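You operate a simulated robot arm through the tools that you are given. There is no shell and no other tool. Be economical: measure what you need, move in short steps, check, and stop when the job is done.

You run a simulated two-armed robot. Do the job below in one go: nothing can be reset, and whatever is moved stays where it is left.

TASK
Hold the lead jig steady, push the orange sleeve over the splice and shrink it.
Fine: wand back, air off.

It is judged by the outcome, as a careful person would: the job done as asked, and still so three seconds after it is handed in. It fails if anything else is knocked over, pushed out of place, dropped, spilled or broken.

THE ROBOT
Two 7-joint arms with two-finger parallel grippers on one trunk, on a base that drives. Base frame: it is fixed to the floor where the robot stands at the start and does not move with it; the origin is under the middle of the robot, x ahead of it, y to its left, z up. Lengths are in cm, angles in degrees, forces in N, time in s.
The left shoulder is at the start at [6, 14.3, 97.8], the right one opposite. With the tool pointing down near the work surface each hand reaches from about 32 to 74 cm from the robot's upright axis, wherever it stands, measured 20 degrees to its own side. Places, roughly: orange sleeve [50, 0, 80]; air switch [70, -30, 80]. Payload 1.57 kg a hand.
The tool frame of a hand sits at the grasp point between the pads (the TCP): z along the fingers, y along the line on which they close. The tips reach 3 cm beyond it. Largest opening 11 cm; finger width 2.4, thickness 1.2; the body of the gripper, 4.8 by 11.2 cm, starts 7.8 cm behind the TCP.
Orientation is that of the tool frame in the base frame, as a unit quaternion [x, y, z, w]. With the fingers straight down and closing along the base's y, the tool's x points along the base's -x, its y along +y and its z along -z.

THE INTERFACE
- The arms move only by the tool servo_tool. It takes "left_targets", "right_targets" or both (then of equal length, played together; a hand with none holds still); each is one flat list of numbers, 6 for each row, row after row: the shift along the tool's x, y, z in mm, then the turn, a rotation vector about the tool's x, y, z in degrees. In form: [tx, ty, tz, wx, wy, wz, tx, ty, tz, wx, wy, wz, ...]. A call has 1 to 10 rows; each row shifts and turns the commanded pose from where the row before left it, along the tool's axes as they then stand. "left_gripper" and "right_gripper" are, for a hand that has rows, the opening, from 0 (shut) to 1 (fully open), set as the call begins (left out, the last holds). Each row takes 0.2 s and may step no farther than 5 cm and 8.6 degrees from the row before; otherwise, or with a gripper value out of range, the whole call is refused. A pose out of reach is approached as far as the arm can. The call stops where the force on the tool passes 40 N (or 10 N more than at its start, if that is more) or the arm is blocked; 0.2 s more then pass. The fingers move at their own pace (about 4.5 cm/s each) and stop on an object; they squeeze with about 31 N. The grip force told is the motor's: it shows also when the fingers shut on nothing. Time passes only in rows, and 0.2 s behind the last, so rows that do not move let the fingers close. The reply holds the time, the measured pose of the TCP, the force on the tool along the base axes, the opening and the grip force, in the units named above and with some noise, and new pictures: "views" is both (left out), scene, wrist or none (wrist: the cameras of the hands that moved).
- Cameras (640 x 400 px; columns grow to the right, rows downward): "scene" is now at [4.45, -0.62, 158.24]; the picture's right is [-0.09, -1.00, 0.00], its down [-0.80, 0.07, -0.59] and it looks along [0.59, -0.05, -0.81] (base axes); focal length 296 px, centre (320, 200). "left" rides on the left gripper at [7, -1.6, -14.1] in its tool frame; the picture's right is [0.23, 0.97, 0.00], its down [-0.86, 0.20, -0.48] and it looks along [-0.47, 0.11, 0.88] (tool axes); focal length 222 px, centre (320, 200). "right" rides on the right gripper at [7, 1.6, -14.1] in its tool frame; the picture's right is [-0.23, 0.97, 0.00], its down [-0.86, -0.20, -0.48] and it looks along [-0.47, -0.11, 0.88] (tool axes); focal length 222 px, centre (320, 200). There is no depth. A picture from a camera that has moved, and an enlarged one, comes with that camera's place and axes in the base frame and with its lens.
- slide_trunk(by): slides the trunk up (or, below 0, down) by that many cm; the arms and the scene camera ride with it, the base frame stays. It gives what a move gives, with no picture.
- drive_base(legs): drives the robot by 1 to 6 legs, each [ahead, left, turn to the left] in cm, cm and degrees, along the robot's own axes; the way and the turn of a leg run together, so that a leg with both is an arc; at most 150 cm and 180 degrees a leg. The arms and the cameras ride along, it lands a little off, and it stops where it bumps. It gives what a move gives, and a new picture of the scene camera.
- aim_head(pan, tilt): turns the head with the scene camera to pan (to the left, within 86 degrees either way) and tilt (down, from -29 to 69), counted from straight ahead of the robot. It gives what a move gives, and a new picture of the scene camera.
- enlarge(camera, box): a new picture of the part [left, top, right, bottom] of that camera's present view, enlarged. The clock stands still meanwhile.
- job_done(): hands the job in; it is judged then, once.

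Go step by step. Nothing tells you exact positions but the pictures and the camera data: compare them with the known pose of the tool, close in by small moves and look again before you grip or let go. The budget is 120 turns and 170 pictures, counting those below and the enlarged ones. Unless the task says otherwise, let go and move clear before handing in, and close with one line.

The tools are called as a command line: name --argument value ..., lists and objects as JSON in quotes. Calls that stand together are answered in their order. servo_tool: Moves the arms, as the interface text tells. Its arguments: {"type":"object","properties":{"left_targets":{"type":"array"},"left_gripper":{"type":"number"},"right_targets":{"type":"array"},"right_gripper":{"type":"number"},"views":{"type":"string","enum":["both","scene","wrist","none"]}},"required":[]} The other tools are called the same way: slide_trunk (by) slides the trunk up or down; drive_base (legs) drives the base; aim_head (pan, tilt) turns the head that bears the scene camera; enlarge (camera, box) takes an enlarged picture of a part of a camera's view; job_done () hands the job in.

At the start:

```text
time: 0.0
left_position: [44.38, 12.55, 117.27]
left_tool_rot: [0.0, 1.0, 0.0, 0.001]
left_contact_force: [-0.7, -0.2, 0.1]
left_opening: 11.01
left_finger_force: 0.1
right_position: [49.72, -27.57, 115.73]
right_tool_rot: [0.0, 1.0, 0.0, 0.001]
right_contact_force: [1.1, -0.2, 0.0]
right_opening: 10.99
right_finger_force: 0.0
trunk travel left (down, up): [-57.7, 1.3]
robot x, y, heading: [-0.12, 0.25, 0.0]
head pan, tilt: [-5.2, 53.8]
```

scene: 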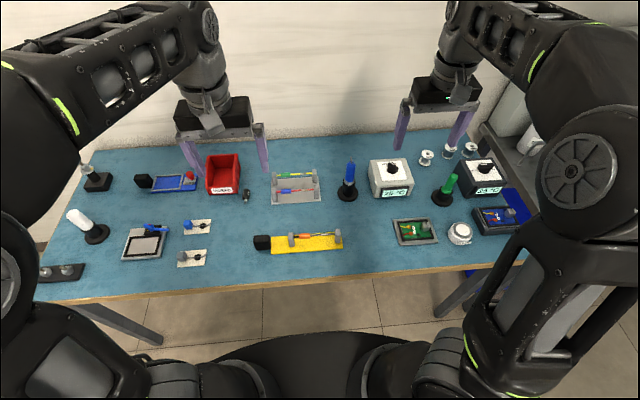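
right: 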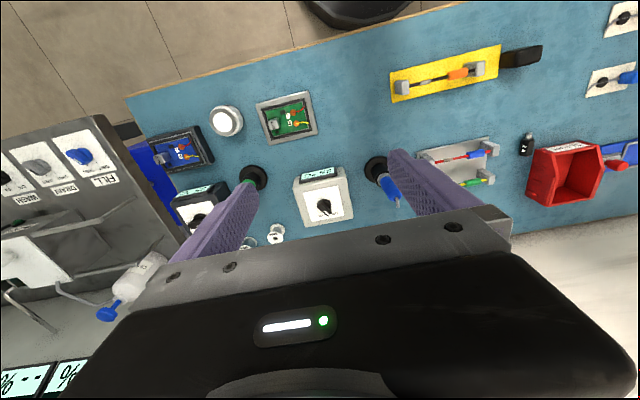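
left: 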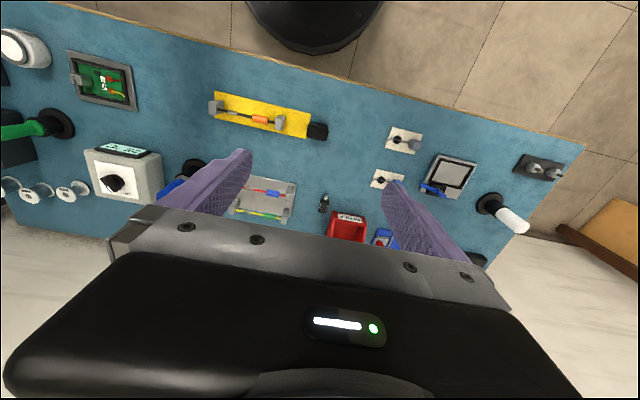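

I see a yellow jig with a black handle and an orange sleeve, and two wands (blue, green) with two dial boxes. I'll enlarge to tell what each is.

enlarge --camera "scene" --box '[240, 210, 360, 270]'

enlarge --camera "scene" --box '[330, 140, 550, 250]'

enlarge --camera "right" --box '[140, 40, 560, 260]'

```text
5.33 times, centred on (300, 240) of scene
camera zoom: at [4.45, -0.62, 158.24], right [-0.09, -1.0, 0.0], down [-0.8, 0.07, -0.59], along [0.59, -0.05, -0.81], focal length 1580 px, centre (427, -13)
```

zoom: 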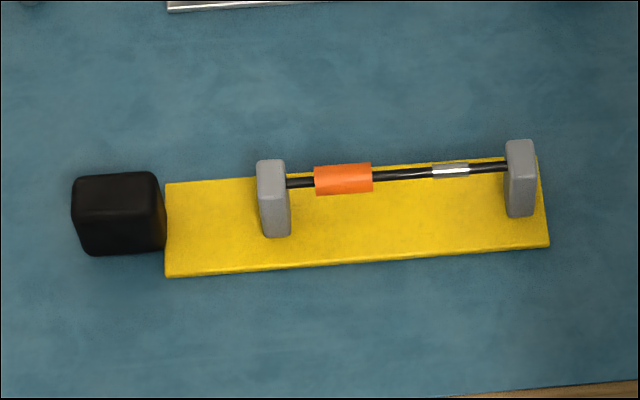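

```text
2.91 times, centred on (440, 195) of scene
camera zoom: at [4.45, -0.62, 158.24], right [-0.09, -1.0, 0.0], down [-0.8, 0.07, -0.59], along [0.59, -0.05, -0.81], focal length 862 px, centre (-29, 214)
```

zoom: 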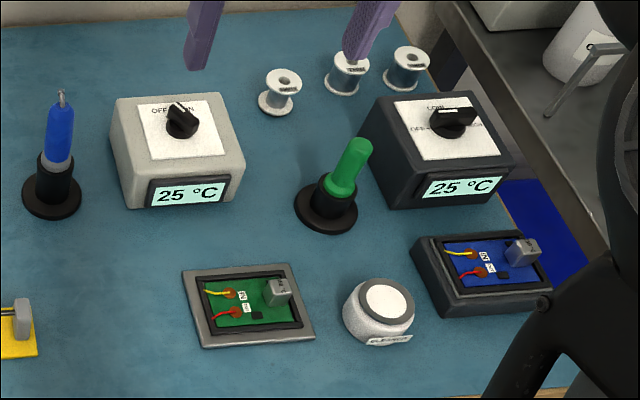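

```text
1.52 times, centred on (350, 150) of right
camera zoom: at [42.61, -25.93, 129.8], right [0.23, 0.97, 0.0], down [0.85, -0.2, 0.48], along [0.47, -0.11, -0.88], focal length 338 px, centre (274, 276)
```

zoom: 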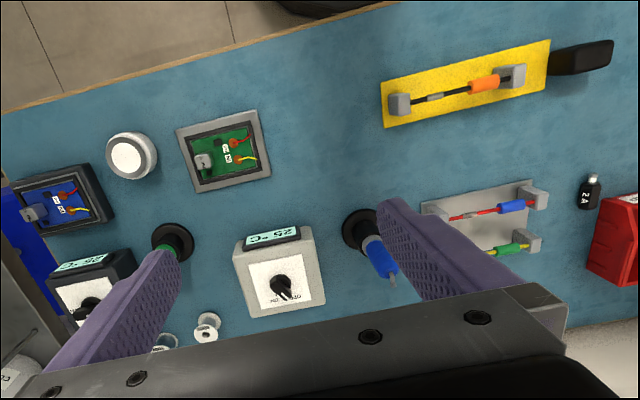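

The grey box looks like the air station at about [70,-30]. I'll zoom in on the labels and both tools.

enlarge --camera "scene" --box '[330, 150, 420, 206]'

enlarge --camera "scene" --box '[430, 150, 520, 206]'

enlarge --camera "right" --box '[280, 140, 420, 228]'

enlarge --camera "scene" --box '[30, 140, 330, 300]'

```text
7.11 times, centred on (375, 178) of scene
camera zoom: at [4.45, -0.62, 158.24], right [-0.09, -1.0, 0.0], down [-0.8, 0.07, -0.59], along [0.59, -0.05, -0.81], focal length 2107 px, centre (-71, 356)
```

zoom: 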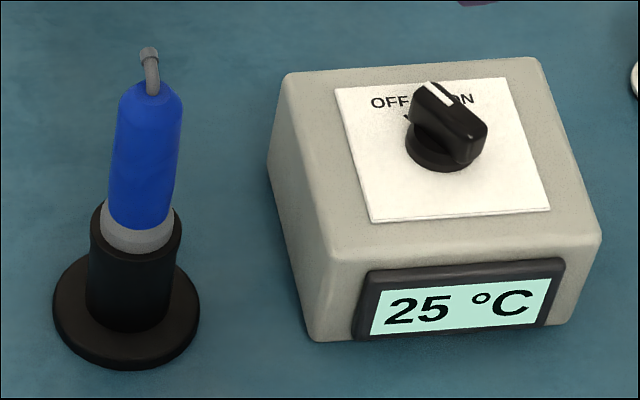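

```text
7.11 times, centred on (475, 178) of scene
camera zoom: at [4.45, -0.62, 158.24], right [-0.09, -1.0, 0.0], down [-0.8, 0.07, -0.59], along [0.59, -0.05, -0.81], focal length 2107 px, centre (-782, 356)
```

zoom: 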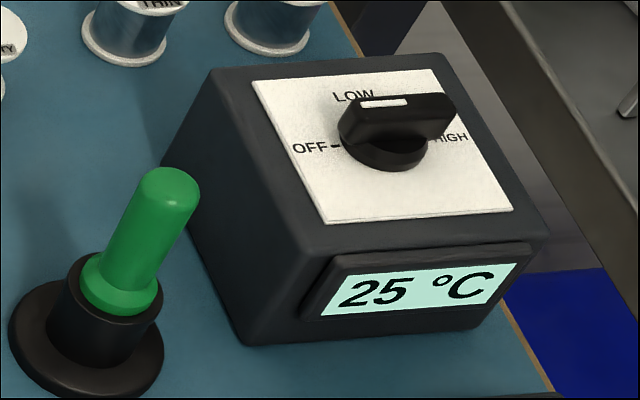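

```text
4.55 times, centred on (350, 184) of right
camera zoom: at [42.61, -25.93, 129.8], right [0.23, 0.97, 0.0], down [0.85, -0.2, 0.48], along [0.47, -0.11, -0.88], focal length 1010 px, centre (184, 273)
```

zoom: 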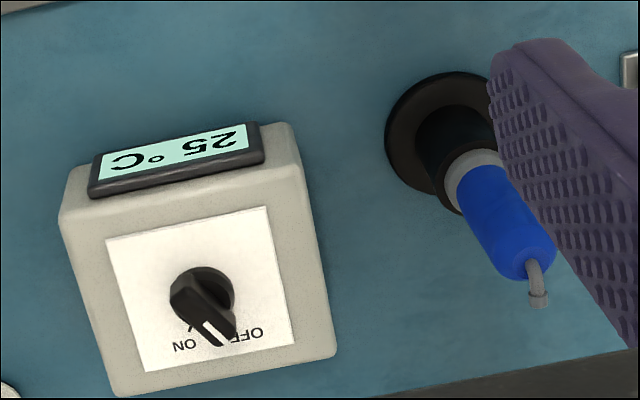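

```text
2.13 times, centred on (180, 220) of scene
camera zoom: at [4.45, -0.62, 158.24], right [-0.09, -1.0, 0.0], down [-0.8, 0.07, -0.59], along [0.59, -0.05, -0.81], focal length 632 px, centre (619, 157)
```

zoom: 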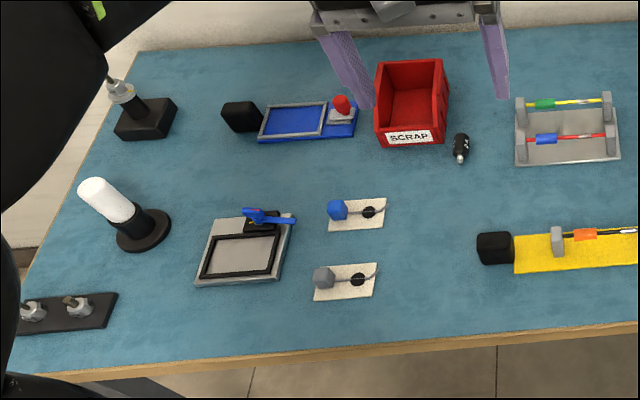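

Grey box is OFF/ON and pairs with the blue hooked-nozzle wand at about (64.5,-15.5). The sleeve is at (48.7,0.4), the splice at (48.6,-5.6) and the jig handle at (48,14.4). I'll shift the base right and ahead so the switch comes well within reach, before touching anything.

drive_base --legs '[[0, -10, 0], [5, 0, 0]]'

```text
time: 1.7
left_position: [49.69, 2.48, 117.31]
left_tool_rot: [0.0, 1.0, 0.0, -0.001]
left_contact_force: [-0.3, 0.2, -0.5]
left_opening: 11.0
left_finger_force: 0.1
right_position: [54.85, -37.54, 115.77]
right_tool_rot: [0.001, 1.0, -0.001, 0.0]
right_contact_force: [0.2, -0.1, -1.0]
right_opening: 11.0
right_finger_force: 0.1
trunk travel left (down, up): [-57.7, 1.3]
robot x, y, heading: [4.94, -10.22, -0.3]
head pan, tilt: [-5.2, 53.8]
camera scene: at [9.75, -10.58, 158.22], right [-0.09, -1.0, 0.0], down [-0.8, 0.07, -0.59], along [0.59, -0.05, -0.81], focal length 296 px, centre (320, 200)
```

scene: 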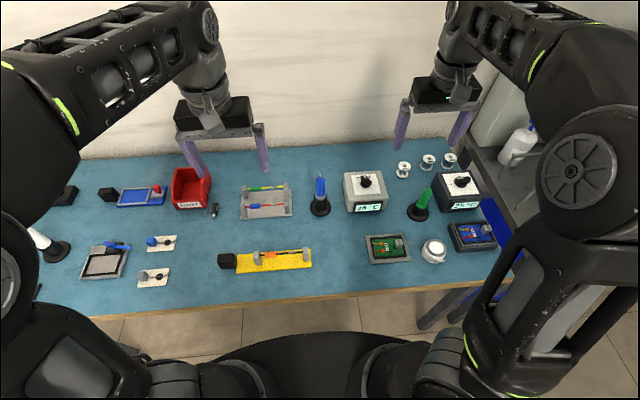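

Now I'll measure the jig and the wand/box from the new viewpoint.

enlarge --camera "scene" --box '[210, 230, 330, 290]'

enlarge --camera "scene" --box '[300, 160, 400, 222]'

```text
5.33 times, centred on (270, 260) of scene
camera zoom: at [9.75, -10.58, 158.22], right [-0.09, -1.0, 0.0], down [-0.8, 0.07, -0.59], along [0.59, -0.05, -0.81], focal length 1580 px, centre (587, -120)
```

zoom: 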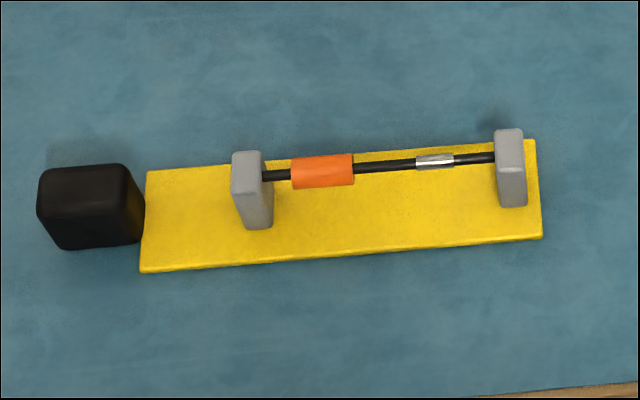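

```text
6.40 times, centred on (350, 191) of scene
camera zoom: at [9.75, -10.58, 158.22], right [-0.09, -1.0, 0.0], down [-0.8, 0.07, -0.59], along [0.59, -0.05, -0.81], focal length 1897 px, centre (128, 258)
```

zoom: 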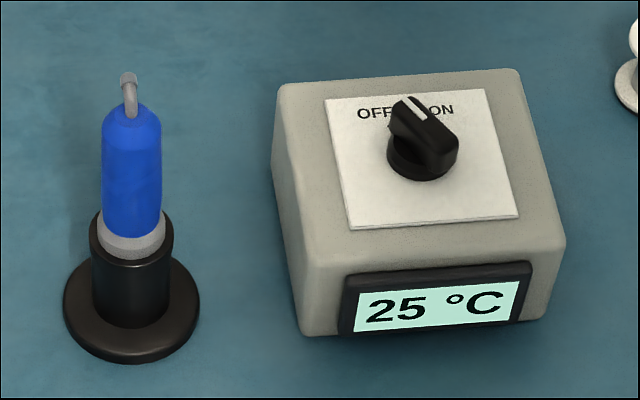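

Left hand will close along x on the handle, so I'll turn it 90° about its axis, and mirror that on the right hand for the sleeve.

servo_tool --left_targets '[0, 0, 0, 0, 0, 8.6, 0, 0, 0, 0, 0, 8.6, 0, 0, 0, 0, 0, 8.6, 0, 0, 0, 0, 0, 8.6, 0, 0, 0, 0, 0, 8.6, 0, 0, 0, 0, 0, 8.6, 0, 0, 0, 0, 0, 8.6, 0, 0, 0, 0, 0, 8.6, 0, 0, 0, 0, 0, 8.6, 0, 0, 0, 0, 0, 8.6]' --right_targets '[0, 0, 0, 0, 0, -8.6, 0, 0, 0, 0, 0, -8.6, 0, 0, 0, 0, 0, -8.6, 0, 0, 0, 0, 0, -8.6, 0, 0, 0, 0, 0, -8.6, 0, 0, 0, 0, 0, -8.6, 0, 0, 0, 0, 0, -8.6, 0, 0, 0, 0, 0, -8.6, 0, 0, 0, 0, 0, -8.6, 0, 0, 0, 0, 0, -8.6]' --views "none"

```text
time: 3.9
left_position: [49.57, 2.47, 117.31]
left_tool_rot: [0.683, 0.73, 0.001, 0.001]
left_contact_force: [-0.6, -0.1, -0.4]
left_opening: 11.01
left_finger_force: 0.0
right_position: [54.63, -37.53, 115.7]
right_tool_rot: [-0.683, 0.731, 0.0, 0.001]
right_contact_force: [0.1, -0.3, -0.2]
right_opening: 11.0
right_finger_force: 0.0
trunk travel left (down, up): [-57.7, 1.3]
robot x, y, heading: [4.66, -9.59, -0.1]
head pan, tilt: [-5.2, 53.8]
```

servo_tool --left_targets '[23, -3, 44, 0, 0, 4, 23, -3, 44, 0, 0, 0, 23, -3, 44, 0, 0, 0, 23, -3, 44, 0, 0, 0, 21, -2, 44, 0, 0, 0]' --left_gripper 1.0 --views "both"

```text
time: 5.1
left_position: [48.35, 13.65, 95.01]
left_tool_rot: [0.708, 0.706, 0.001, 0.002]
left_contact_force: [0.7, 0.0, -0.6]
left_opening: 10.99
left_finger_force: 0.0
right_position: [54.68, -37.46, 115.62]
right_tool_rot: [-0.682, 0.732, 0.0, 0.0]
right_contact_force: [-0.2, -0.4, 0.4]
right_opening: 10.99
right_finger_force: 0.0
trunk travel left (down, up): [-57.7, 1.3]
robot x, y, heading: [5.08, -9.61, -0.3]
head pan, tilt: [-5.2, 53.8]
camera scene: at [9.56, -10.46, 158.24], right [-0.09, -1.0, 0.0], down [-0.8, 0.07, -0.59], along [0.59, -0.05, -0.81], focal length 296 px, centre (320, 200)
camera left: at [46.58, 20.67, 109.22], right [0.97, 0.23, 0.0], down [0.2, -0.85, 0.48], along [0.11, -0.47, -0.88], focal length 222 px, centre (320, 200)
```

scene: 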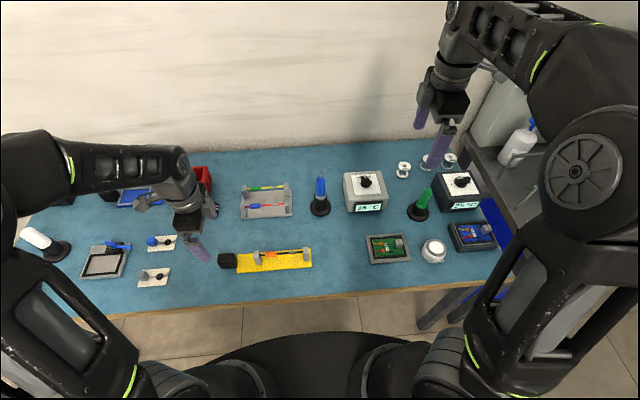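
left: 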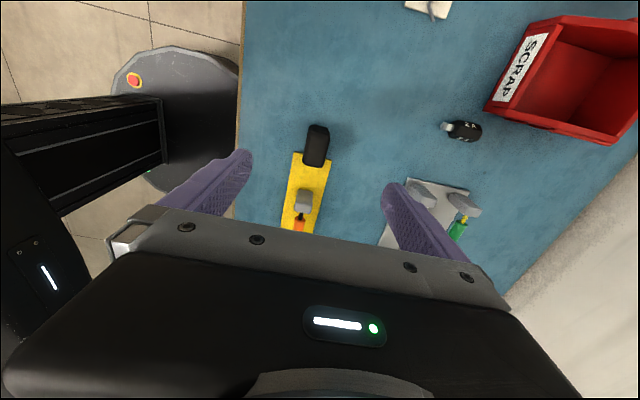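

Handle measured at about (48,12.8); the hand is nearly over it. Descending around it.

servo_tool --left_targets '[-2, -1, 36, 0, 0, 0, -2, -1, 36, 0, 0, 0, -2, -1, 36, 0, 0, 0, 0, 0, 36, 0, 0, 0]' --views "wrist"

```text
time: 6.1
left_position: [47.75, 13.15, 80.75]
left_tool_rot: [0.708, 0.706, 0.0, 0.001]
left_contact_force: [0.4, 0.3, -0.4]
left_opening: 11.0
left_finger_force: 0.0
right_position: [54.67, -37.48, 115.65]
right_tool_rot: [-0.681, 0.732, 0.001, 0.0]
right_contact_force: [-0.3, -0.1, 0.0]
right_opening: 10.97
right_finger_force: 0.1
trunk travel left (down, up): [-57.7, 1.3]
robot x, y, heading: [5.14, -9.75, 0.0]
head pan, tilt: [-5.2, 53.8]
camera left: at [46.1, 20.03, 94.9], right [0.97, 0.23, 0.0], down [0.2, -0.85, 0.48], along [0.11, -0.47, -0.88], focal length 222 px, centre (320, 200)
```

left: 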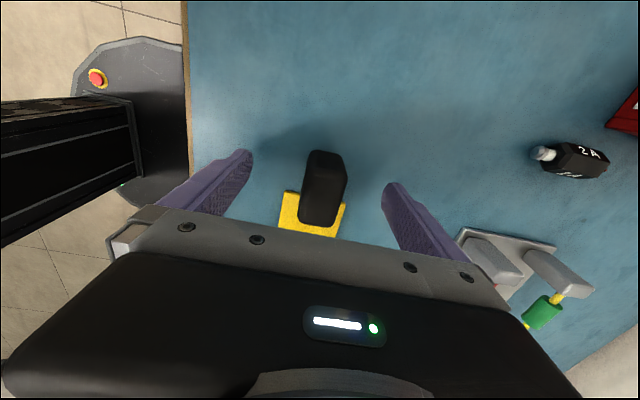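

servo_tool --left_targets '[-4, 3, 7, 0, 0, 0]' --views "none"

servo_tool --left_targets '[0, 0, 0, 0, 0, 0, 0, 0, 0, 0, 0, 0, 0, 0, 0, 0, 0, 0, 0, 0, 0, 0, 0, 0, 0, 0, 0, 0, 0, 0, 0, 0, 0, 0, 0, 0]' --left_gripper 0 --views "both"

```text
time: 6.5
left_position: [48.17, 12.75, 80.06]
left_tool_rot: [0.708, 0.706, 0.001, 0.0]
left_contact_force: [-0.1, -0.2, 0.1]
left_opening: 11.0
left_finger_force: 0.0
right_position: [54.8, -37.63, 115.61]
right_tool_rot: [-0.681, 0.733, 0.0, 0.0]
right_contact_force: [-0.3, 0.4, -1.2]
right_opening: 11.02
right_finger_force: 0.1
trunk travel left (down, up): [-57.7, 1.3]
robot x, y, heading: [4.74, -9.82, -0.2]
head pan, tilt: [-5.2, 53.8]
```

```text
time: 7.9
left_position: [48.02, 12.72, 80.08]
left_tool_rot: [0.708, 0.706, 0.0, 0.001]
left_contact_force: [-0.8, -0.6, 0.7]
left_opening: 3.02
left_finger_force: 25.5
right_position: [54.67, -37.57, 115.76]
right_tool_rot: [-0.681, 0.732, -0.001, 0.001]
right_contact_force: [-0.3, 0.9, 0.0]
right_opening: 10.99
right_finger_force: 0.0
trunk travel left (down, up): [-57.7, 1.3]
robot x, y, heading: [5.3, -10.16, -0.0]
head pan, tilt: [-5.2, 53.8]
camera scene: at [9.48, -10.53, 158.24], right [-0.09, -1.0, 0.0], down [-0.8, 0.07, -0.59], along [0.59, -0.05, -0.81], focal length 296 px, centre (320, 200)
camera left: at [46.34, 19.68, 94.33], right [0.97, 0.23, 0.0], down [0.2, -0.86, 0.48], along [0.11, -0.47, -0.88], focal length 222 px, centre (320, 200)
```

scene: 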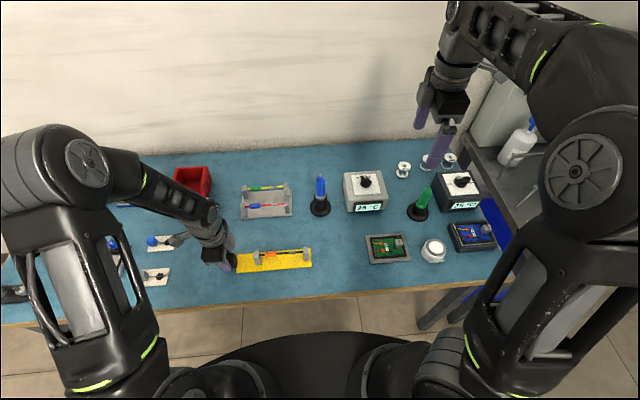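
left: 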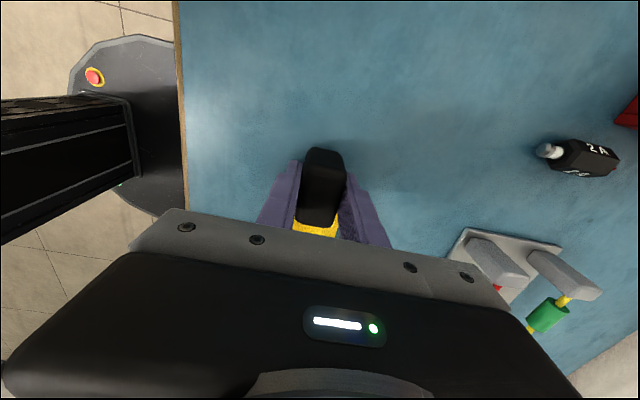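

Handle is gripped (3.0 cm). Now right hand to above the sleeve.

servo_tool --right_targets '[-44, 8, 0, 0, 0, -4, -46, 8, 0, 0, 0, 0, -46, 8, 10, 0, 0, 0, -46, 8, 20, 0, 0, 0, -46, 8, 20, 0, 0, 0, -46, 8, 20, 0, 0, 0, -46, 8, 20, 0, 0, 0, -46, 6, 20, 0, 0, 0, 0, 0, 45, 0, 0, 0, 0, 0, 45, 0, 0, 0]' --right_gripper 0.45

```text
refused: row 4 steps farther than a row can; nothing moved
```

servo_tool --right_targets '[-45, 7, 10, 0, 0, -4, -45, 7, 15, 0, 0, 0, -45, 7, 15, 0, 0, 0, -45, 7, 15, 0, 0, 0, -45, 7, 15, 0, 0, 0, -45, 7, 15, 0, 0, 0, -45, 7, 15, 0, 0, 0, -45, 7, 15, 0, 0, 0, -5, 5, 45, 0, 0, 0, 0, 0, 45, 0, 0, 0]' --right_gripper 0.45

```text
time: 10.1
left_position: [47.98, 12.85, 80.14]
left_tool_rot: [0.707, 0.707, 0.001, 0.001]
left_contact_force: [0.1, 0.8, -0.6]
left_opening: 2.98
left_finger_force: 30.9
right_position: [49.03, -0.88, 95.3]
right_tool_rot: [-0.707, 0.708, 0.0, 0.0]
right_contact_force: [0.4, -1.0, -0.2]
right_opening: 4.97
right_finger_force: 0.1
trunk travel left (down, up): [-57.7, 1.3]
robot x, y, heading: [4.73, -9.78, -0.4]
head pan, tilt: [-5.2, 53.8]
camera scene: at [9.5, -10.52, 158.24], right [-0.09, -1.0, 0.0], down [-0.8, 0.07, -0.59], along [0.59, -0.05, -0.81], focal length 296 px, centre (320, 200)
camera right: at [47.35, -7.89, 109.44], right [-0.97, 0.23, 0.0], down [0.2, 0.85, 0.48], along [0.11, 0.47, -0.88], focal length 222 px, centre (320, 200)
```

scene: 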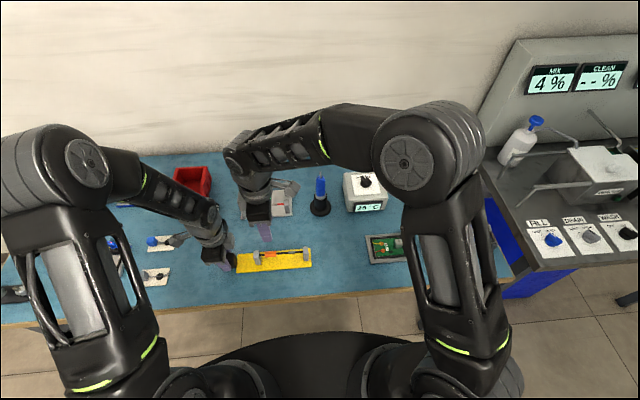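
right: 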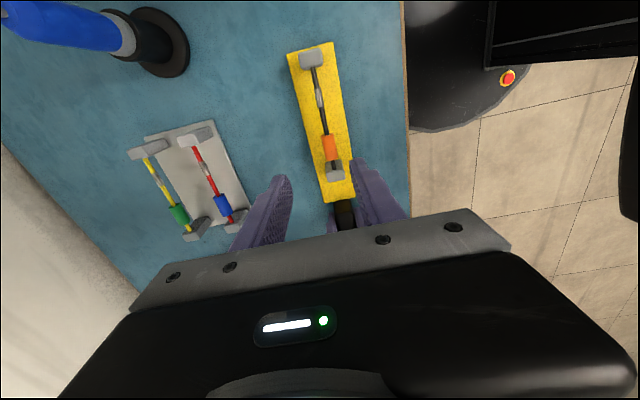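

servo_tool --right_targets '[-6, 5, 40, 0, 0, 0, -5, 5, 40, 0, 0, 0, 0, 0, 30, 0, 0, 0]' --views "wrist"

enlarge --camera "right" --box '[220, 100, 420, 225]'

```text
time: 10.9
left_position: [48.03, 12.82, 80.24]
left_tool_rot: [0.708, 0.706, 0.001, 0.001]
left_contact_force: [-0.6, 0.4, -0.5]
left_opening: 2.99
left_finger_force: 30.6
right_position: [48.0, 0.1, 84.24]
right_tool_rot: [-0.706, 0.708, -0.001, 0.001]
right_contact_force: [-0.2, -0.6, -0.7]
right_opening: 4.97
right_finger_force: 0.1
trunk travel left (down, up): [-57.7, 1.3]
robot x, y, heading: [4.84, -9.81, -0.1]
head pan, tilt: [-5.2, 53.8]
camera right: at [46.23, -6.86, 98.28], right [-0.97, 0.23, 0.0], down [0.2, 0.85, 0.48], along [0.11, 0.47, -0.88], focal length 222 px, centre (320, 200)
```

right: 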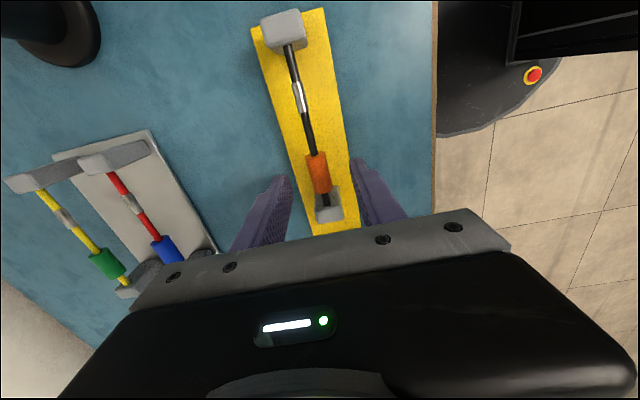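

```text
3.20 times, centred on (320, 162) of right
camera zoom: at [46.23, -6.86, 98.28], right [-0.97, 0.23, 0.0], down [0.2, 0.85, 0.48], along [0.11, 0.47, -0.88], focal length 711 px, centre (320, 320)
```

zoom: 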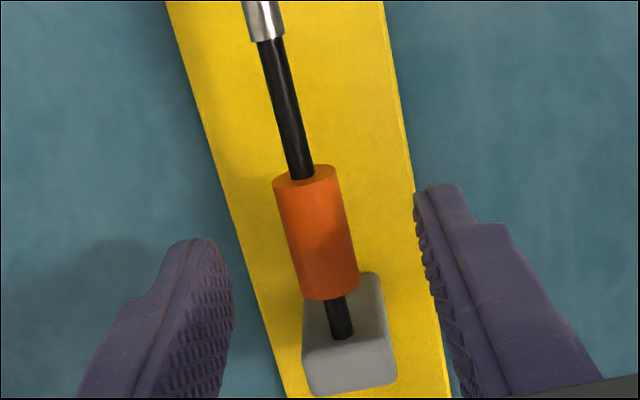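

servo_tool --right_targets '[-2, 0, 17, 0, 0, 0, 0, 0, 17, 0, 0, 0]' --views "none"

servo_tool --right_targets '[0, 0, 0, 0, 0, 0, 0, 0, 0, 0, 0, 0, 0, 0, 0, 0, 0, 0, 0, 0, 0, 0, 0, 0]' --right_gripper 0.0 --views "wrist"

```text
time: 11.5
left_position: [47.91, 12.76, 80.09]
left_tool_rot: [0.707, 0.707, 0.001, 0.001]
left_contact_force: [-0.4, 0.2, -0.6]
left_opening: 2.99
left_finger_force: 30.7
right_position: [47.98, 0.26, 80.82]
right_tool_rot: [-0.706, 0.708, -0.002, 0.0]
right_contact_force: [-0.1, 0.0, -0.3]
right_opening: 4.95
right_finger_force: 0.0
trunk travel left (down, up): [-57.7, 1.3]
robot x, y, heading: [4.93, -9.67, 0.0]
head pan, tilt: [-5.2, 53.8]
```

```text
time: 12.5
left_position: [48.07, 12.81, 80.1]
left_tool_rot: [0.708, 0.706, 0.001, 0.001]
left_contact_force: [-4.0, 0.4, 6.7]
left_opening: 2.96
left_finger_force: 31.0
right_position: [48.0, 0.24, 80.85]
right_tool_rot: [-0.707, 0.707, 0.0, 0.001]
right_contact_force: [6.5, -0.5, -2.4]
right_opening: 1.56
right_finger_force: 30.5
trunk travel left (down, up): [-57.7, 1.3]
robot x, y, heading: [5.12, -10.01, -0.2]
head pan, tilt: [-5.2, 53.8]
camera right: at [46.22, -6.67, 94.91], right [-0.97, 0.23, 0.0], down [0.2, 0.85, 0.48], along [0.11, 0.47, -0.88], focal length 222 px, centre (320, 200)
```

right: 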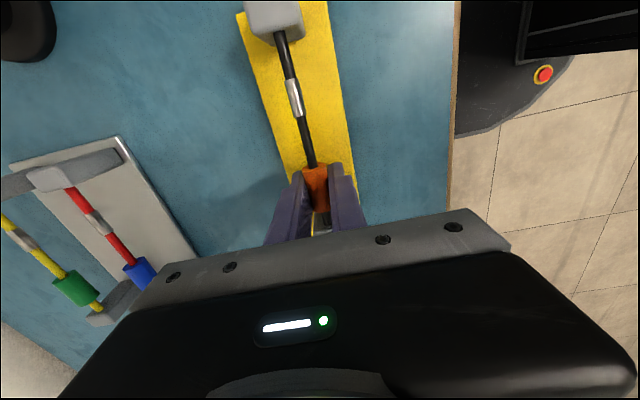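

Sleeve gripped (1.56 cm). Sliding it toward the splice (-y) in small steps.

servo_tool --right_targets '[4, -1, 0, 0, 0, 0, 8, 0, 0, 0, 0, 0, 8, 0, 0, 0, 0, 0, 8, 0, 0, 0, 0, 0, 8, 0, 0, 0, 0, 0, 8, 0, 0, 0, 0, 0]' --views "wrist"

enlarge --camera "right" --box '[220, 100, 420, 225]'

```text
time: 13.9
left_position: [48.15, 12.72, 80.16]
left_tool_rot: [0.707, 0.707, 0.002, 0.001]
left_contact_force: [3.5, -6.0, 0.0]
left_opening: 2.98
left_finger_force: 30.8
right_position: [48.13, -4.11, 80.83]
right_tool_rot: [0.708, -0.707, 0.0, 0.0]
right_contact_force: [-3.4, 5.4, 1.5]
right_opening: 1.53
right_finger_force: 31.1
trunk travel left (down, up): [-57.7, 1.3]
robot x, y, heading: [5.04, -9.98, -0.1]
head pan, tilt: [-5.2, 53.8]
camera right: at [46.38, -11.03, 94.92], right [-0.97, 0.23, 0.0], down [0.2, 0.86, 0.48], along [0.11, 0.47, -0.88], focal length 222 px, centre (320, 200)
```

right: 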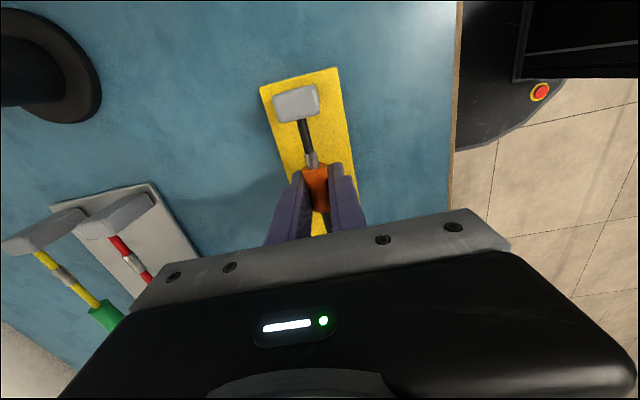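

```text
3.20 times, centred on (320, 162) of right
camera zoom: at [46.38, -11.03, 94.92], right [-0.97, 0.23, 0.0], down [0.2, 0.86, 0.48], along [0.11, 0.47, -0.88], focal length 711 px, centre (320, 320)
```

zoom: 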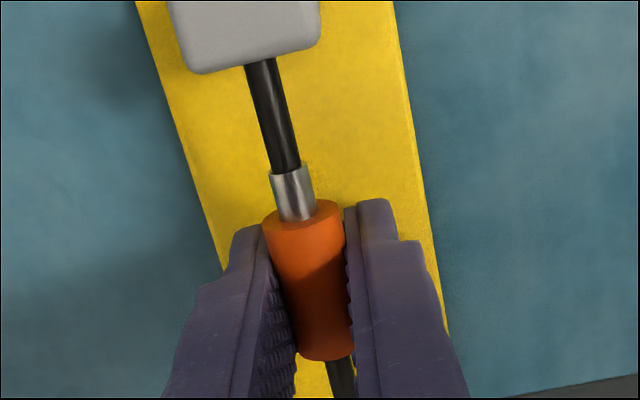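

servo_tool --right_targets '[5, 0.3, 0, 0, 0, 0, 6, 0, 0, 0, 0, 0, 5, 0, 0, 0, 0, 0, 0, 0, 0, 0, 0, 0]' --views "none"

enlarge --camera "right" --box '[220, 100, 420, 225]'

```text
time: 14.9
left_position: [47.96, 12.8, 80.18]
left_tool_rot: [0.707, 0.707, 0.001, 0.0]
left_contact_force: [2.4, -3.8, -2.5]
left_opening: 3.0
left_finger_force: 31.0
right_position: [48.1, -5.56, 80.87]
right_tool_rot: [-0.706, 0.708, -0.001, 0.001]
right_contact_force: [2.3, 3.5, 16.3]
right_opening: 1.53
right_finger_force: 31.2
trunk travel left (down, up): [-57.7, 1.3]
robot x, y, heading: [5.34, -9.96, -0.3]
head pan, tilt: [-5.2, 53.8]
```

```text
3.20 times, centred on (320, 162) of right
camera zoom: at [46.27, -12.63, 94.89], right [-0.97, 0.23, 0.0], down [0.2, 0.85, 0.48], along [0.11, 0.47, -0.88], focal length 711 px, centre (320, 320)
```

zoom: 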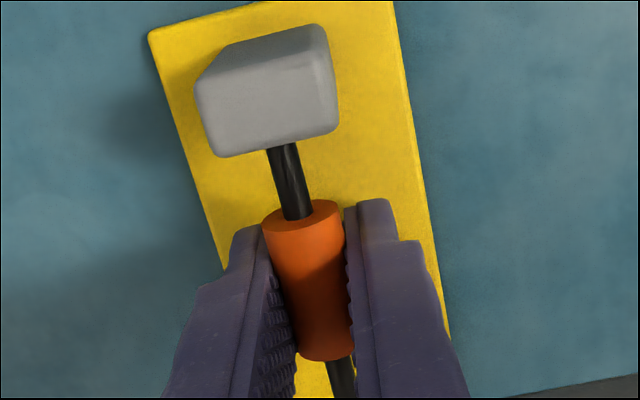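

Splice is covered and the sleeve centred on it. Releasing and going straight up.

servo_tool --right_targets '[0, 0, 0, 0, 0, 0, 0, 0, 0, 0, 0, 0, 0, 0, 0, 0, 0, 0]' --right_gripper 0.5 --views "none"

servo_tool --right_targets '[0, 0, -20, 0, 0, 0, 0, 0, -40, 0, 0, 0, 0, 0, -45, 0, 0, 0, 0, 0, -45, 0, 0, 0, 10, 0, -45, 0, 0, 0, 10, 0, -45, 0, 0, 0]' --views "wrist"

```text
time: 15.7
left_position: [47.95, 12.81, 80.07]
left_tool_rot: [0.707, 0.707, 0.0, 0.001]
left_contact_force: [-0.7, 0.6, 1.8]
left_opening: 2.98
left_finger_force: 31.1
right_position: [47.96, -5.77, 80.74]
right_tool_rot: [-0.706, 0.708, 0.0, 0.0]
right_contact_force: [-0.1, 0.6, 0.5]
right_opening: 5.5
right_finger_force: 0.0
trunk travel left (down, up): [-57.7, 1.3]
robot x, y, heading: [4.7, -10.01, -0.0]
head pan, tilt: [-5.2, 53.8]
```

```text
time: 17.1
left_position: [48.1, 12.85, 80.18]
left_tool_rot: [0.707, 0.707, 0.001, 0.001]
left_contact_force: [-1.4, -0.8, 2.1]
left_opening: 2.98
left_finger_force: 30.7
right_position: [47.94, -7.9, 104.67]
right_tool_rot: [0.707, -0.707, 0.001, 0.001]
right_contact_force: [-0.8, 0.0, 0.5]
right_opening: 5.51
right_finger_force: 0.1
trunk travel left (down, up): [-57.7, 1.3]
robot x, y, heading: [5.13, -9.52, -0.2]
head pan, tilt: [-5.2, 53.8]
camera right: at [46.22, -14.84, 118.78], right [-0.97, 0.23, 0.0], down [0.2, 0.86, 0.48], along [0.11, 0.47, -0.88], focal length 222 px, centre (320, 200)
```

right: 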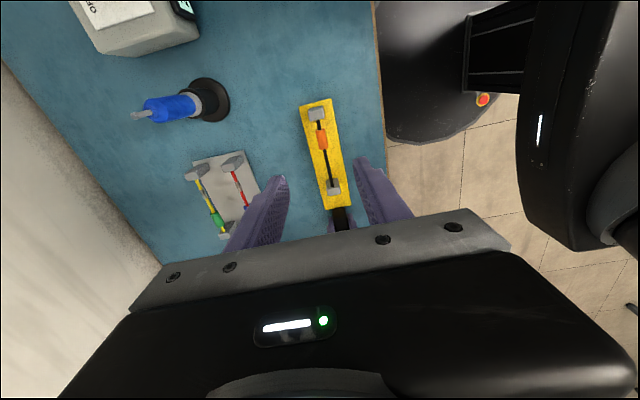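

enlarge --camera "right" --box '[110, 60, 250, 148]'

enlarge --camera "right" --box '[280, 90, 380, 152]'

enlarge --camera "scene" --box '[290, 160, 354, 220]'

```text
4.55 times, centred on (180, 104) of right
camera zoom: at [46.22, -14.84, 118.78], right [-0.97, 0.23, 0.0], down [0.2, 0.86, 0.48], along [0.11, 0.47, -0.88], focal length 1010 px, centre (956, 636)
```

zoom: 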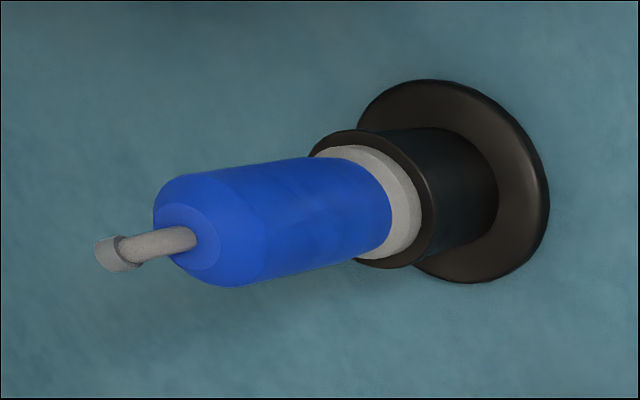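

```text
6.40 times, centred on (330, 121) of right
camera zoom: at [46.22, -14.84, 118.78], right [-0.97, 0.23, 0.0], down [0.2, 0.86, 0.48], along [0.11, 0.47, -0.88], focal length 1422 px, centre (256, 706)
```

zoom: 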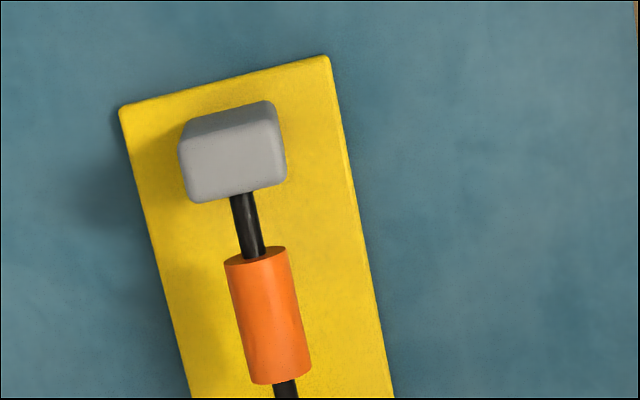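

```text
6.67 times, centred on (322, 190) of scene
camera zoom: at [9.47, -10.56, 158.22], right [-0.09, -1.0, 0.0], down [-0.8, 0.07, -0.59], along [0.59, -0.05, -0.81], focal length 1976 px, centre (307, 267)
```

zoom: 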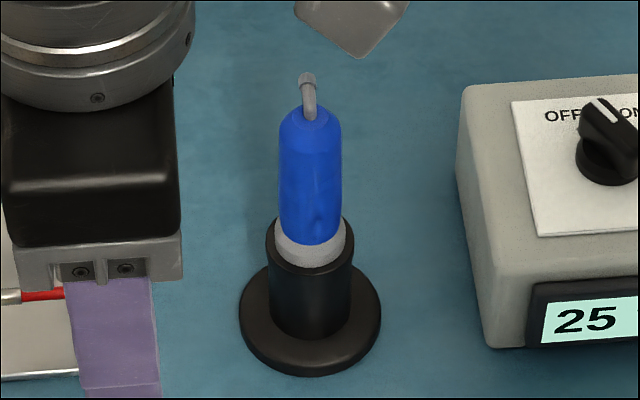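

I need to know which way the hooked nozzle faces; moving the right hand out to the right to view the wand from the side.

servo_tool --right_targets '[40, -10, 0, 0, 0, 0, 40, -15, 0, 0, 0, 0, 40, -15, 0, 0, 0, 0, 40, -20, 0, 0, 0, 0, 40, -20, 0, 0, 0, 0, 40, -20, 0, 0, 0, 0, 20, -20, 0, 0, 0, 0]' --views "wrist"

enlarge --camera "right" --box '[220, 0, 440, 137]'

```text
time: 18.7
left_position: [48.12, 12.85, 80.11]
left_tool_rot: [0.707, 0.707, 0.001, 0.0]
left_contact_force: [1.2, -0.5, -0.4]
left_opening: 3.0
left_finger_force: 30.6
right_position: [60.1, -33.75, 104.77]
right_tool_rot: [-0.706, 0.708, -0.001, 0.0]
right_contact_force: [-0.8, 0.2, -0.1]
right_opening: 5.5
right_finger_force: 0.1
trunk travel left (down, up): [-57.7, 1.3]
robot x, y, heading: [5.19, -9.92, -0.1]
head pan, tilt: [-5.2, 53.8]
camera right: at [58.32, -40.67, 118.87], right [-0.97, 0.23, 0.0], down [0.2, 0.86, 0.48], along [0.11, 0.47, -0.88], focal length 222 px, centre (320, 200)
```

right: 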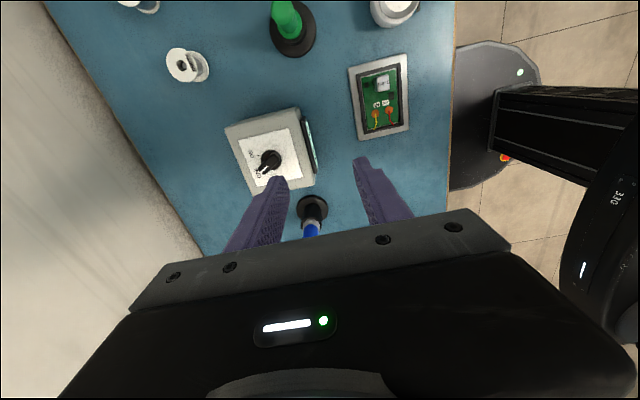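

```text
2.91 times, centred on (330, 68) of right
camera zoom: at [58.32, -40.67, 118.87], right [-0.97, 0.23, 0.0], down [0.2, 0.86, 0.48], along [0.11, 0.47, -0.88], focal length 646 px, centre (291, 582)
```

zoom: 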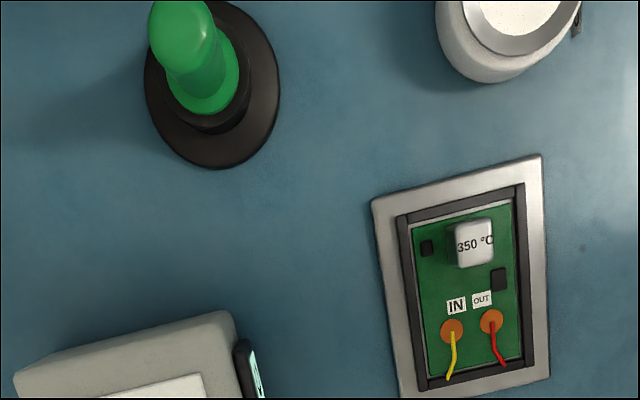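

The wand view is blocked here, but the box is visible. From the earlier two views the nozzle bends away from the robot (+x). Checking the knob closely now.

enlarge --camera "right" --box '[215, 95, 335, 200]'

```text
3.81 times, centred on (275, 148) of right
camera zoom: at [58.32, -40.67, 118.87], right [-0.97, 0.23, 0.0], down [0.2, 0.86, 0.48], along [0.11, 0.47, -0.88], focal length 846 px, centre (491, 400)
```

zoom: 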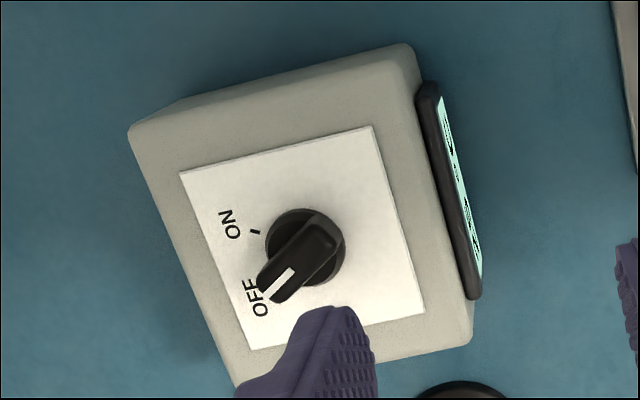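

Pointer is at OFF, about 43° left of straight ahead, with the ON tick mirrored to the right. I'll move above the knob and align the fingers with its bar.

servo_tool --right_targets '[-13, -40, 0, 0, 0, 0, -12, -39, 0, 0, 0, 0, 0, 0, 0, 0, 0, 7.75, 0, 0, 0, 0, 0, 7.75, 0, 0, 0, 0, 0, 7.75, 0, 0, 0, 0, 0, 7.75, 0, 0, 0, 0, 0, 7.75, 0, 0, 0, 0, 0, 7.75, 0, 0, 40, 0, 0, 0]' --right_gripper 0.45

enlarge --camera "right" --box '[220, 80, 420, 205]'

```text
time: 20.7
left_position: [48.05, 12.81, 80.17]
left_tool_rot: [0.707, 0.708, 0.001, 0.001]
left_contact_force: [0.3, -0.7, 0.2]
left_opening: 2.96
left_finger_force: 30.8
right_position: [68.06, -31.16, 100.66]
right_tool_rot: [-0.369, 0.929, -0.001, 0.001]
right_contact_force: [0.1, -0.2, -0.3]
right_opening: 4.97
right_finger_force: 0.1
trunk travel left (down, up): [-57.7, 1.3]
robot x, y, heading: [5.01, -9.98, -0.1]
head pan, tilt: [-5.2, 53.8]
camera scene: at [9.51, -10.53, 158.24], right [-0.09, -1.0, 0.0], down [-0.8, 0.07, -0.59], along [0.59, -0.05, -0.81], focal length 296 px, centre (320, 200)
camera right: at [61.69, -34.75, 114.72], right [-0.5, 0.86, 0.0], down [0.76, 0.44, 0.48], along [0.41, 0.24, -0.88], focal length 222 px, centre (320, 200)
```

scene: 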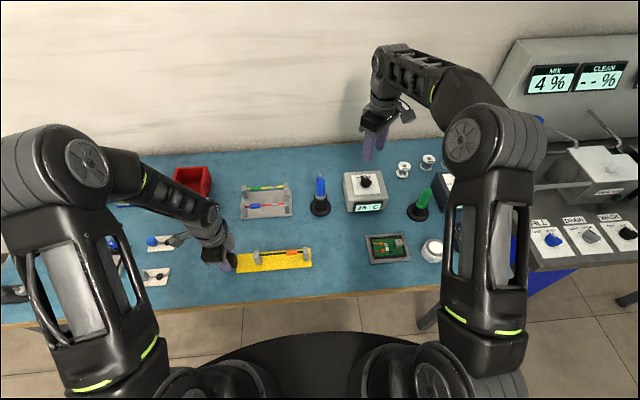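
right: 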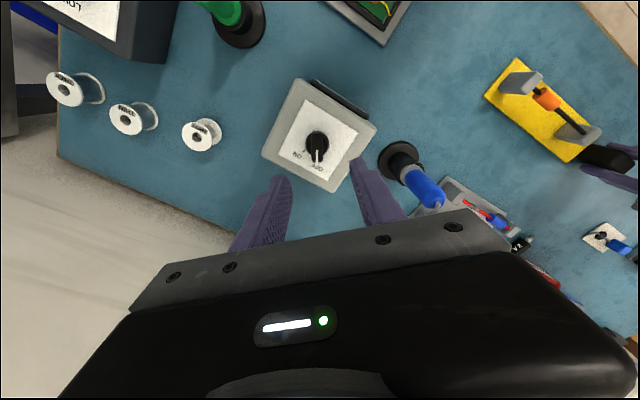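

```text
3.20 times, centred on (320, 142) of right
camera zoom: at [61.69, -34.75, 114.72], right [-0.5, 0.86, 0.0], down [0.76, 0.44, 0.48], along [0.41, 0.24, -0.88], focal length 711 px, centre (320, 384)
```

zoom: 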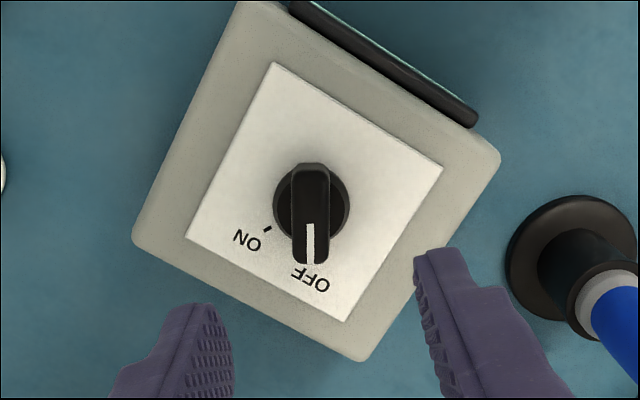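

Knob at (68.4,-31.2), bar about 30° left; the plate top is around z 84. Aligning and descending part way.

servo_tool --right_targets '[0, 0, 0, 0, 0, 6.75, 0, 0, 0, 0, 0, 6.75, -3, -3, 30, 0, 0, 0, 0, 0, 40, 0, 0, 0, 0, 0, 40, 0, 0, 0]' --right_gripper 0.4 --views "none"

enlarge --camera "right" --box '[220, 100, 420, 225]'

enlarge --camera "scene" --box '[330, 150, 430, 212]'

```text
time: 21.9
left_position: [48.1, 12.85, 80.06]
left_tool_rot: [0.707, 0.708, 0.001, 0.001]
left_contact_force: [-0.4, 0.5, -0.6]
left_opening: 2.99
left_finger_force: 30.8
right_position: [68.42, -31.31, 89.98]
right_tool_rot: [-0.258, 0.966, -0.001, 0.001]
right_contact_force: [0.0, -0.3, -0.4]
right_opening: 4.39
right_finger_force: 0.0
trunk travel left (down, up): [-57.7, 1.3]
robot x, y, heading: [5.12, -9.84, -0.2]
head pan, tilt: [-5.2, 53.8]
```

```text
3.20 times, centred on (320, 162) of right
camera zoom: at [61.44, -33.36, 103.92], right [-0.29, 0.96, 0.0], down [0.84, 0.25, 0.48], along [0.46, 0.14, -0.88], focal length 711 px, centre (320, 320)
```

zoom: 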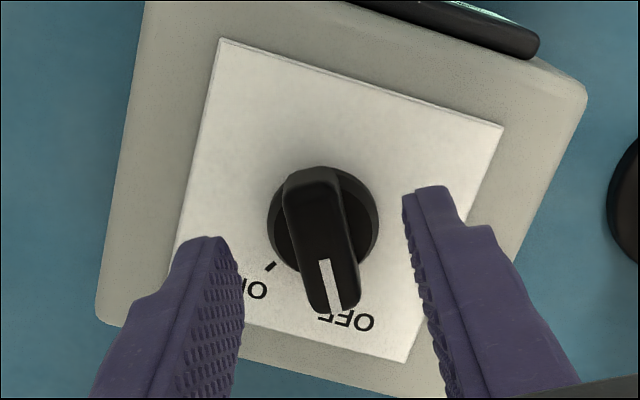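

```text
6.40 times, centred on (380, 181) of scene
camera zoom: at [9.5, -10.53, 158.24], right [-0.09, -1.0, 0.0], down [-0.8, 0.07, -0.59], along [0.59, -0.05, -0.81], focal length 1897 px, centre (-64, 322)
```

zoom: 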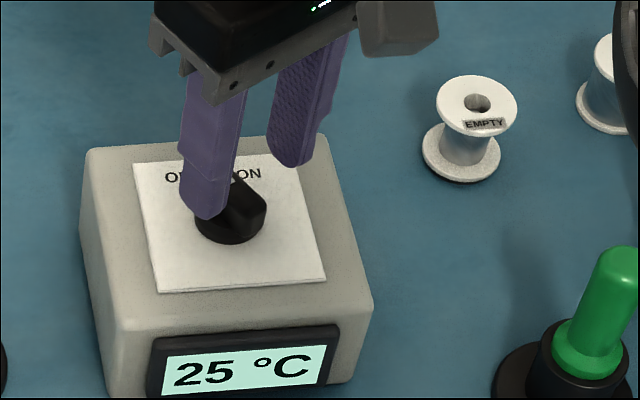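

servo_tool --right_targets '[0, 0, 8, 0, 0, 0, 0, 0, 8, 0, 0, 0]' --views "none"

servo_tool --right_targets '[0, 0, 0, 0, 0, 0, 0, 0, 0, 0, 0, 0, 0, 0, 0, 0, 0, 0, 0, 0, 0, 0, 0, 0]' --right_gripper 0.0 --views "wrist"

enlarge --camera "right" --box '[220, 100, 420, 225]'

```text
time: 22.5
left_position: [48.11, 12.71, 80.12]
left_tool_rot: [0.708, 0.707, 0.001, 0.001]
left_contact_force: [-0.2, 0.0, 0.1]
left_opening: 2.97
left_finger_force: 30.5
right_position: [68.29, -31.28, 88.28]
right_tool_rot: [-0.258, 0.966, -0.001, 0.0]
right_contact_force: [-0.4, 0.2, -0.7]
right_opening: 4.38
right_finger_force: 0.1
trunk travel left (down, up): [-57.7, 1.3]
robot x, y, heading: [5.15, -9.96, -0.3]
head pan, tilt: [-5.2, 53.8]
```

```text
time: 23.5
left_position: [47.96, 12.78, 80.11]
left_tool_rot: [0.707, 0.707, 0.001, 0.0]
left_contact_force: [-2.2, 1.3, 2.3]
left_opening: 2.98
left_finger_force: 31.1
right_position: [68.38, -31.47, 88.21]
right_tool_rot: [-0.257, 0.966, 0.0, 0.0]
right_contact_force: [1.3, -3.4, -1.4]
right_opening: 1.59
right_finger_force: 31.2
trunk travel left (down, up): [-57.7, 1.3]
robot x, y, heading: [5.15, -9.79, -0.3]
head pan, tilt: [-5.2, 53.8]
camera right: at [61.4, -33.45, 102.3], right [-0.29, 0.96, 0.0], down [0.84, 0.25, 0.48], along [0.46, 0.14, -0.88], focal length 222 px, centre (320, 200)
```

right: 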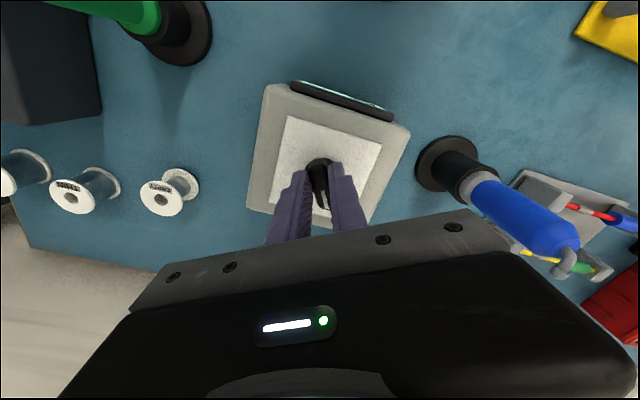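

```text
3.20 times, centred on (320, 162) of right
camera zoom: at [61.4, -33.45, 102.3], right [-0.29, 0.96, 0.0], down [0.84, 0.25, 0.48], along [0.46, 0.14, -0.88], focal length 711 px, centre (320, 320)
```

zoom: 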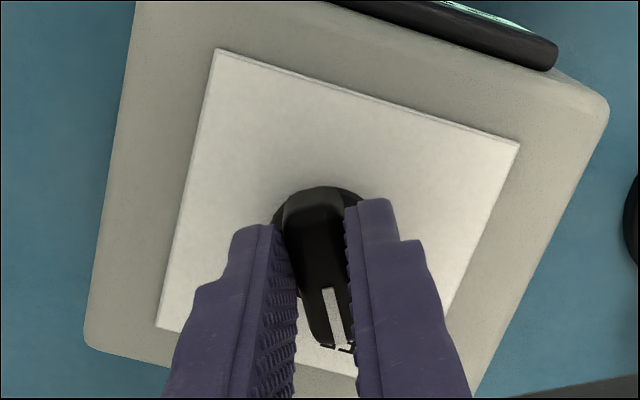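

Knob gripped. Turning it clockwise 60° toward ON.

servo_tool --right_targets '[0, 0, 0, 0, 0, 7.5, 0, 0, 0, 0, 0, 7.5, 0, 0, 0, 0, 0, 7.5, 0, 0, 0, 0, 0, 7.5, 0, 0, 0, 0, 0, 7.5, 0, 0, 0, 0, 0, 7.5, 0, 0, 0, 0, 0, 7.5, 0, 0, 0, 0, 0, 7.5]' --views "none"

enlarge --camera "scene" --box '[290, 150, 410, 222]'

```text
time: 25.3
left_position: [47.99, 12.92, 80.22]
left_tool_rot: [0.707, 0.707, 0.001, 0.001]
left_contact_force: [-4.3, -4.6, 11.5]
left_opening: 3.01
left_finger_force: 31.3
right_position: [68.38, -30.65, 88.17]
right_tool_rot: [0.259, 0.966, 0.003, 0.001]
right_contact_force: [0.7, 26.5, -8.9]
right_opening: 1.59
right_finger_force: 31.5
trunk travel left (down, up): [-57.7, 1.3]
robot x, y, heading: [4.84, -10.13, 0.0]
head pan, tilt: [-5.2, 53.8]
```

```text
5.33 times, centred on (350, 186) of scene
camera zoom: at [9.48, -10.27, 158.24], right [-0.09, -1.0, 0.0], down [-0.8, 0.07, -0.59], along [0.59, -0.06, -0.81], focal length 1580 px, centre (160, 275)
```

zoom: 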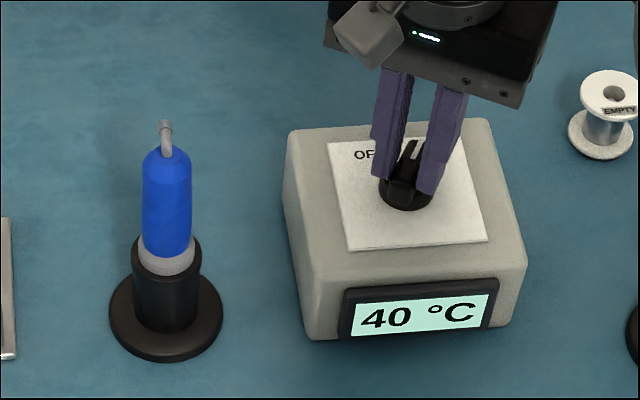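

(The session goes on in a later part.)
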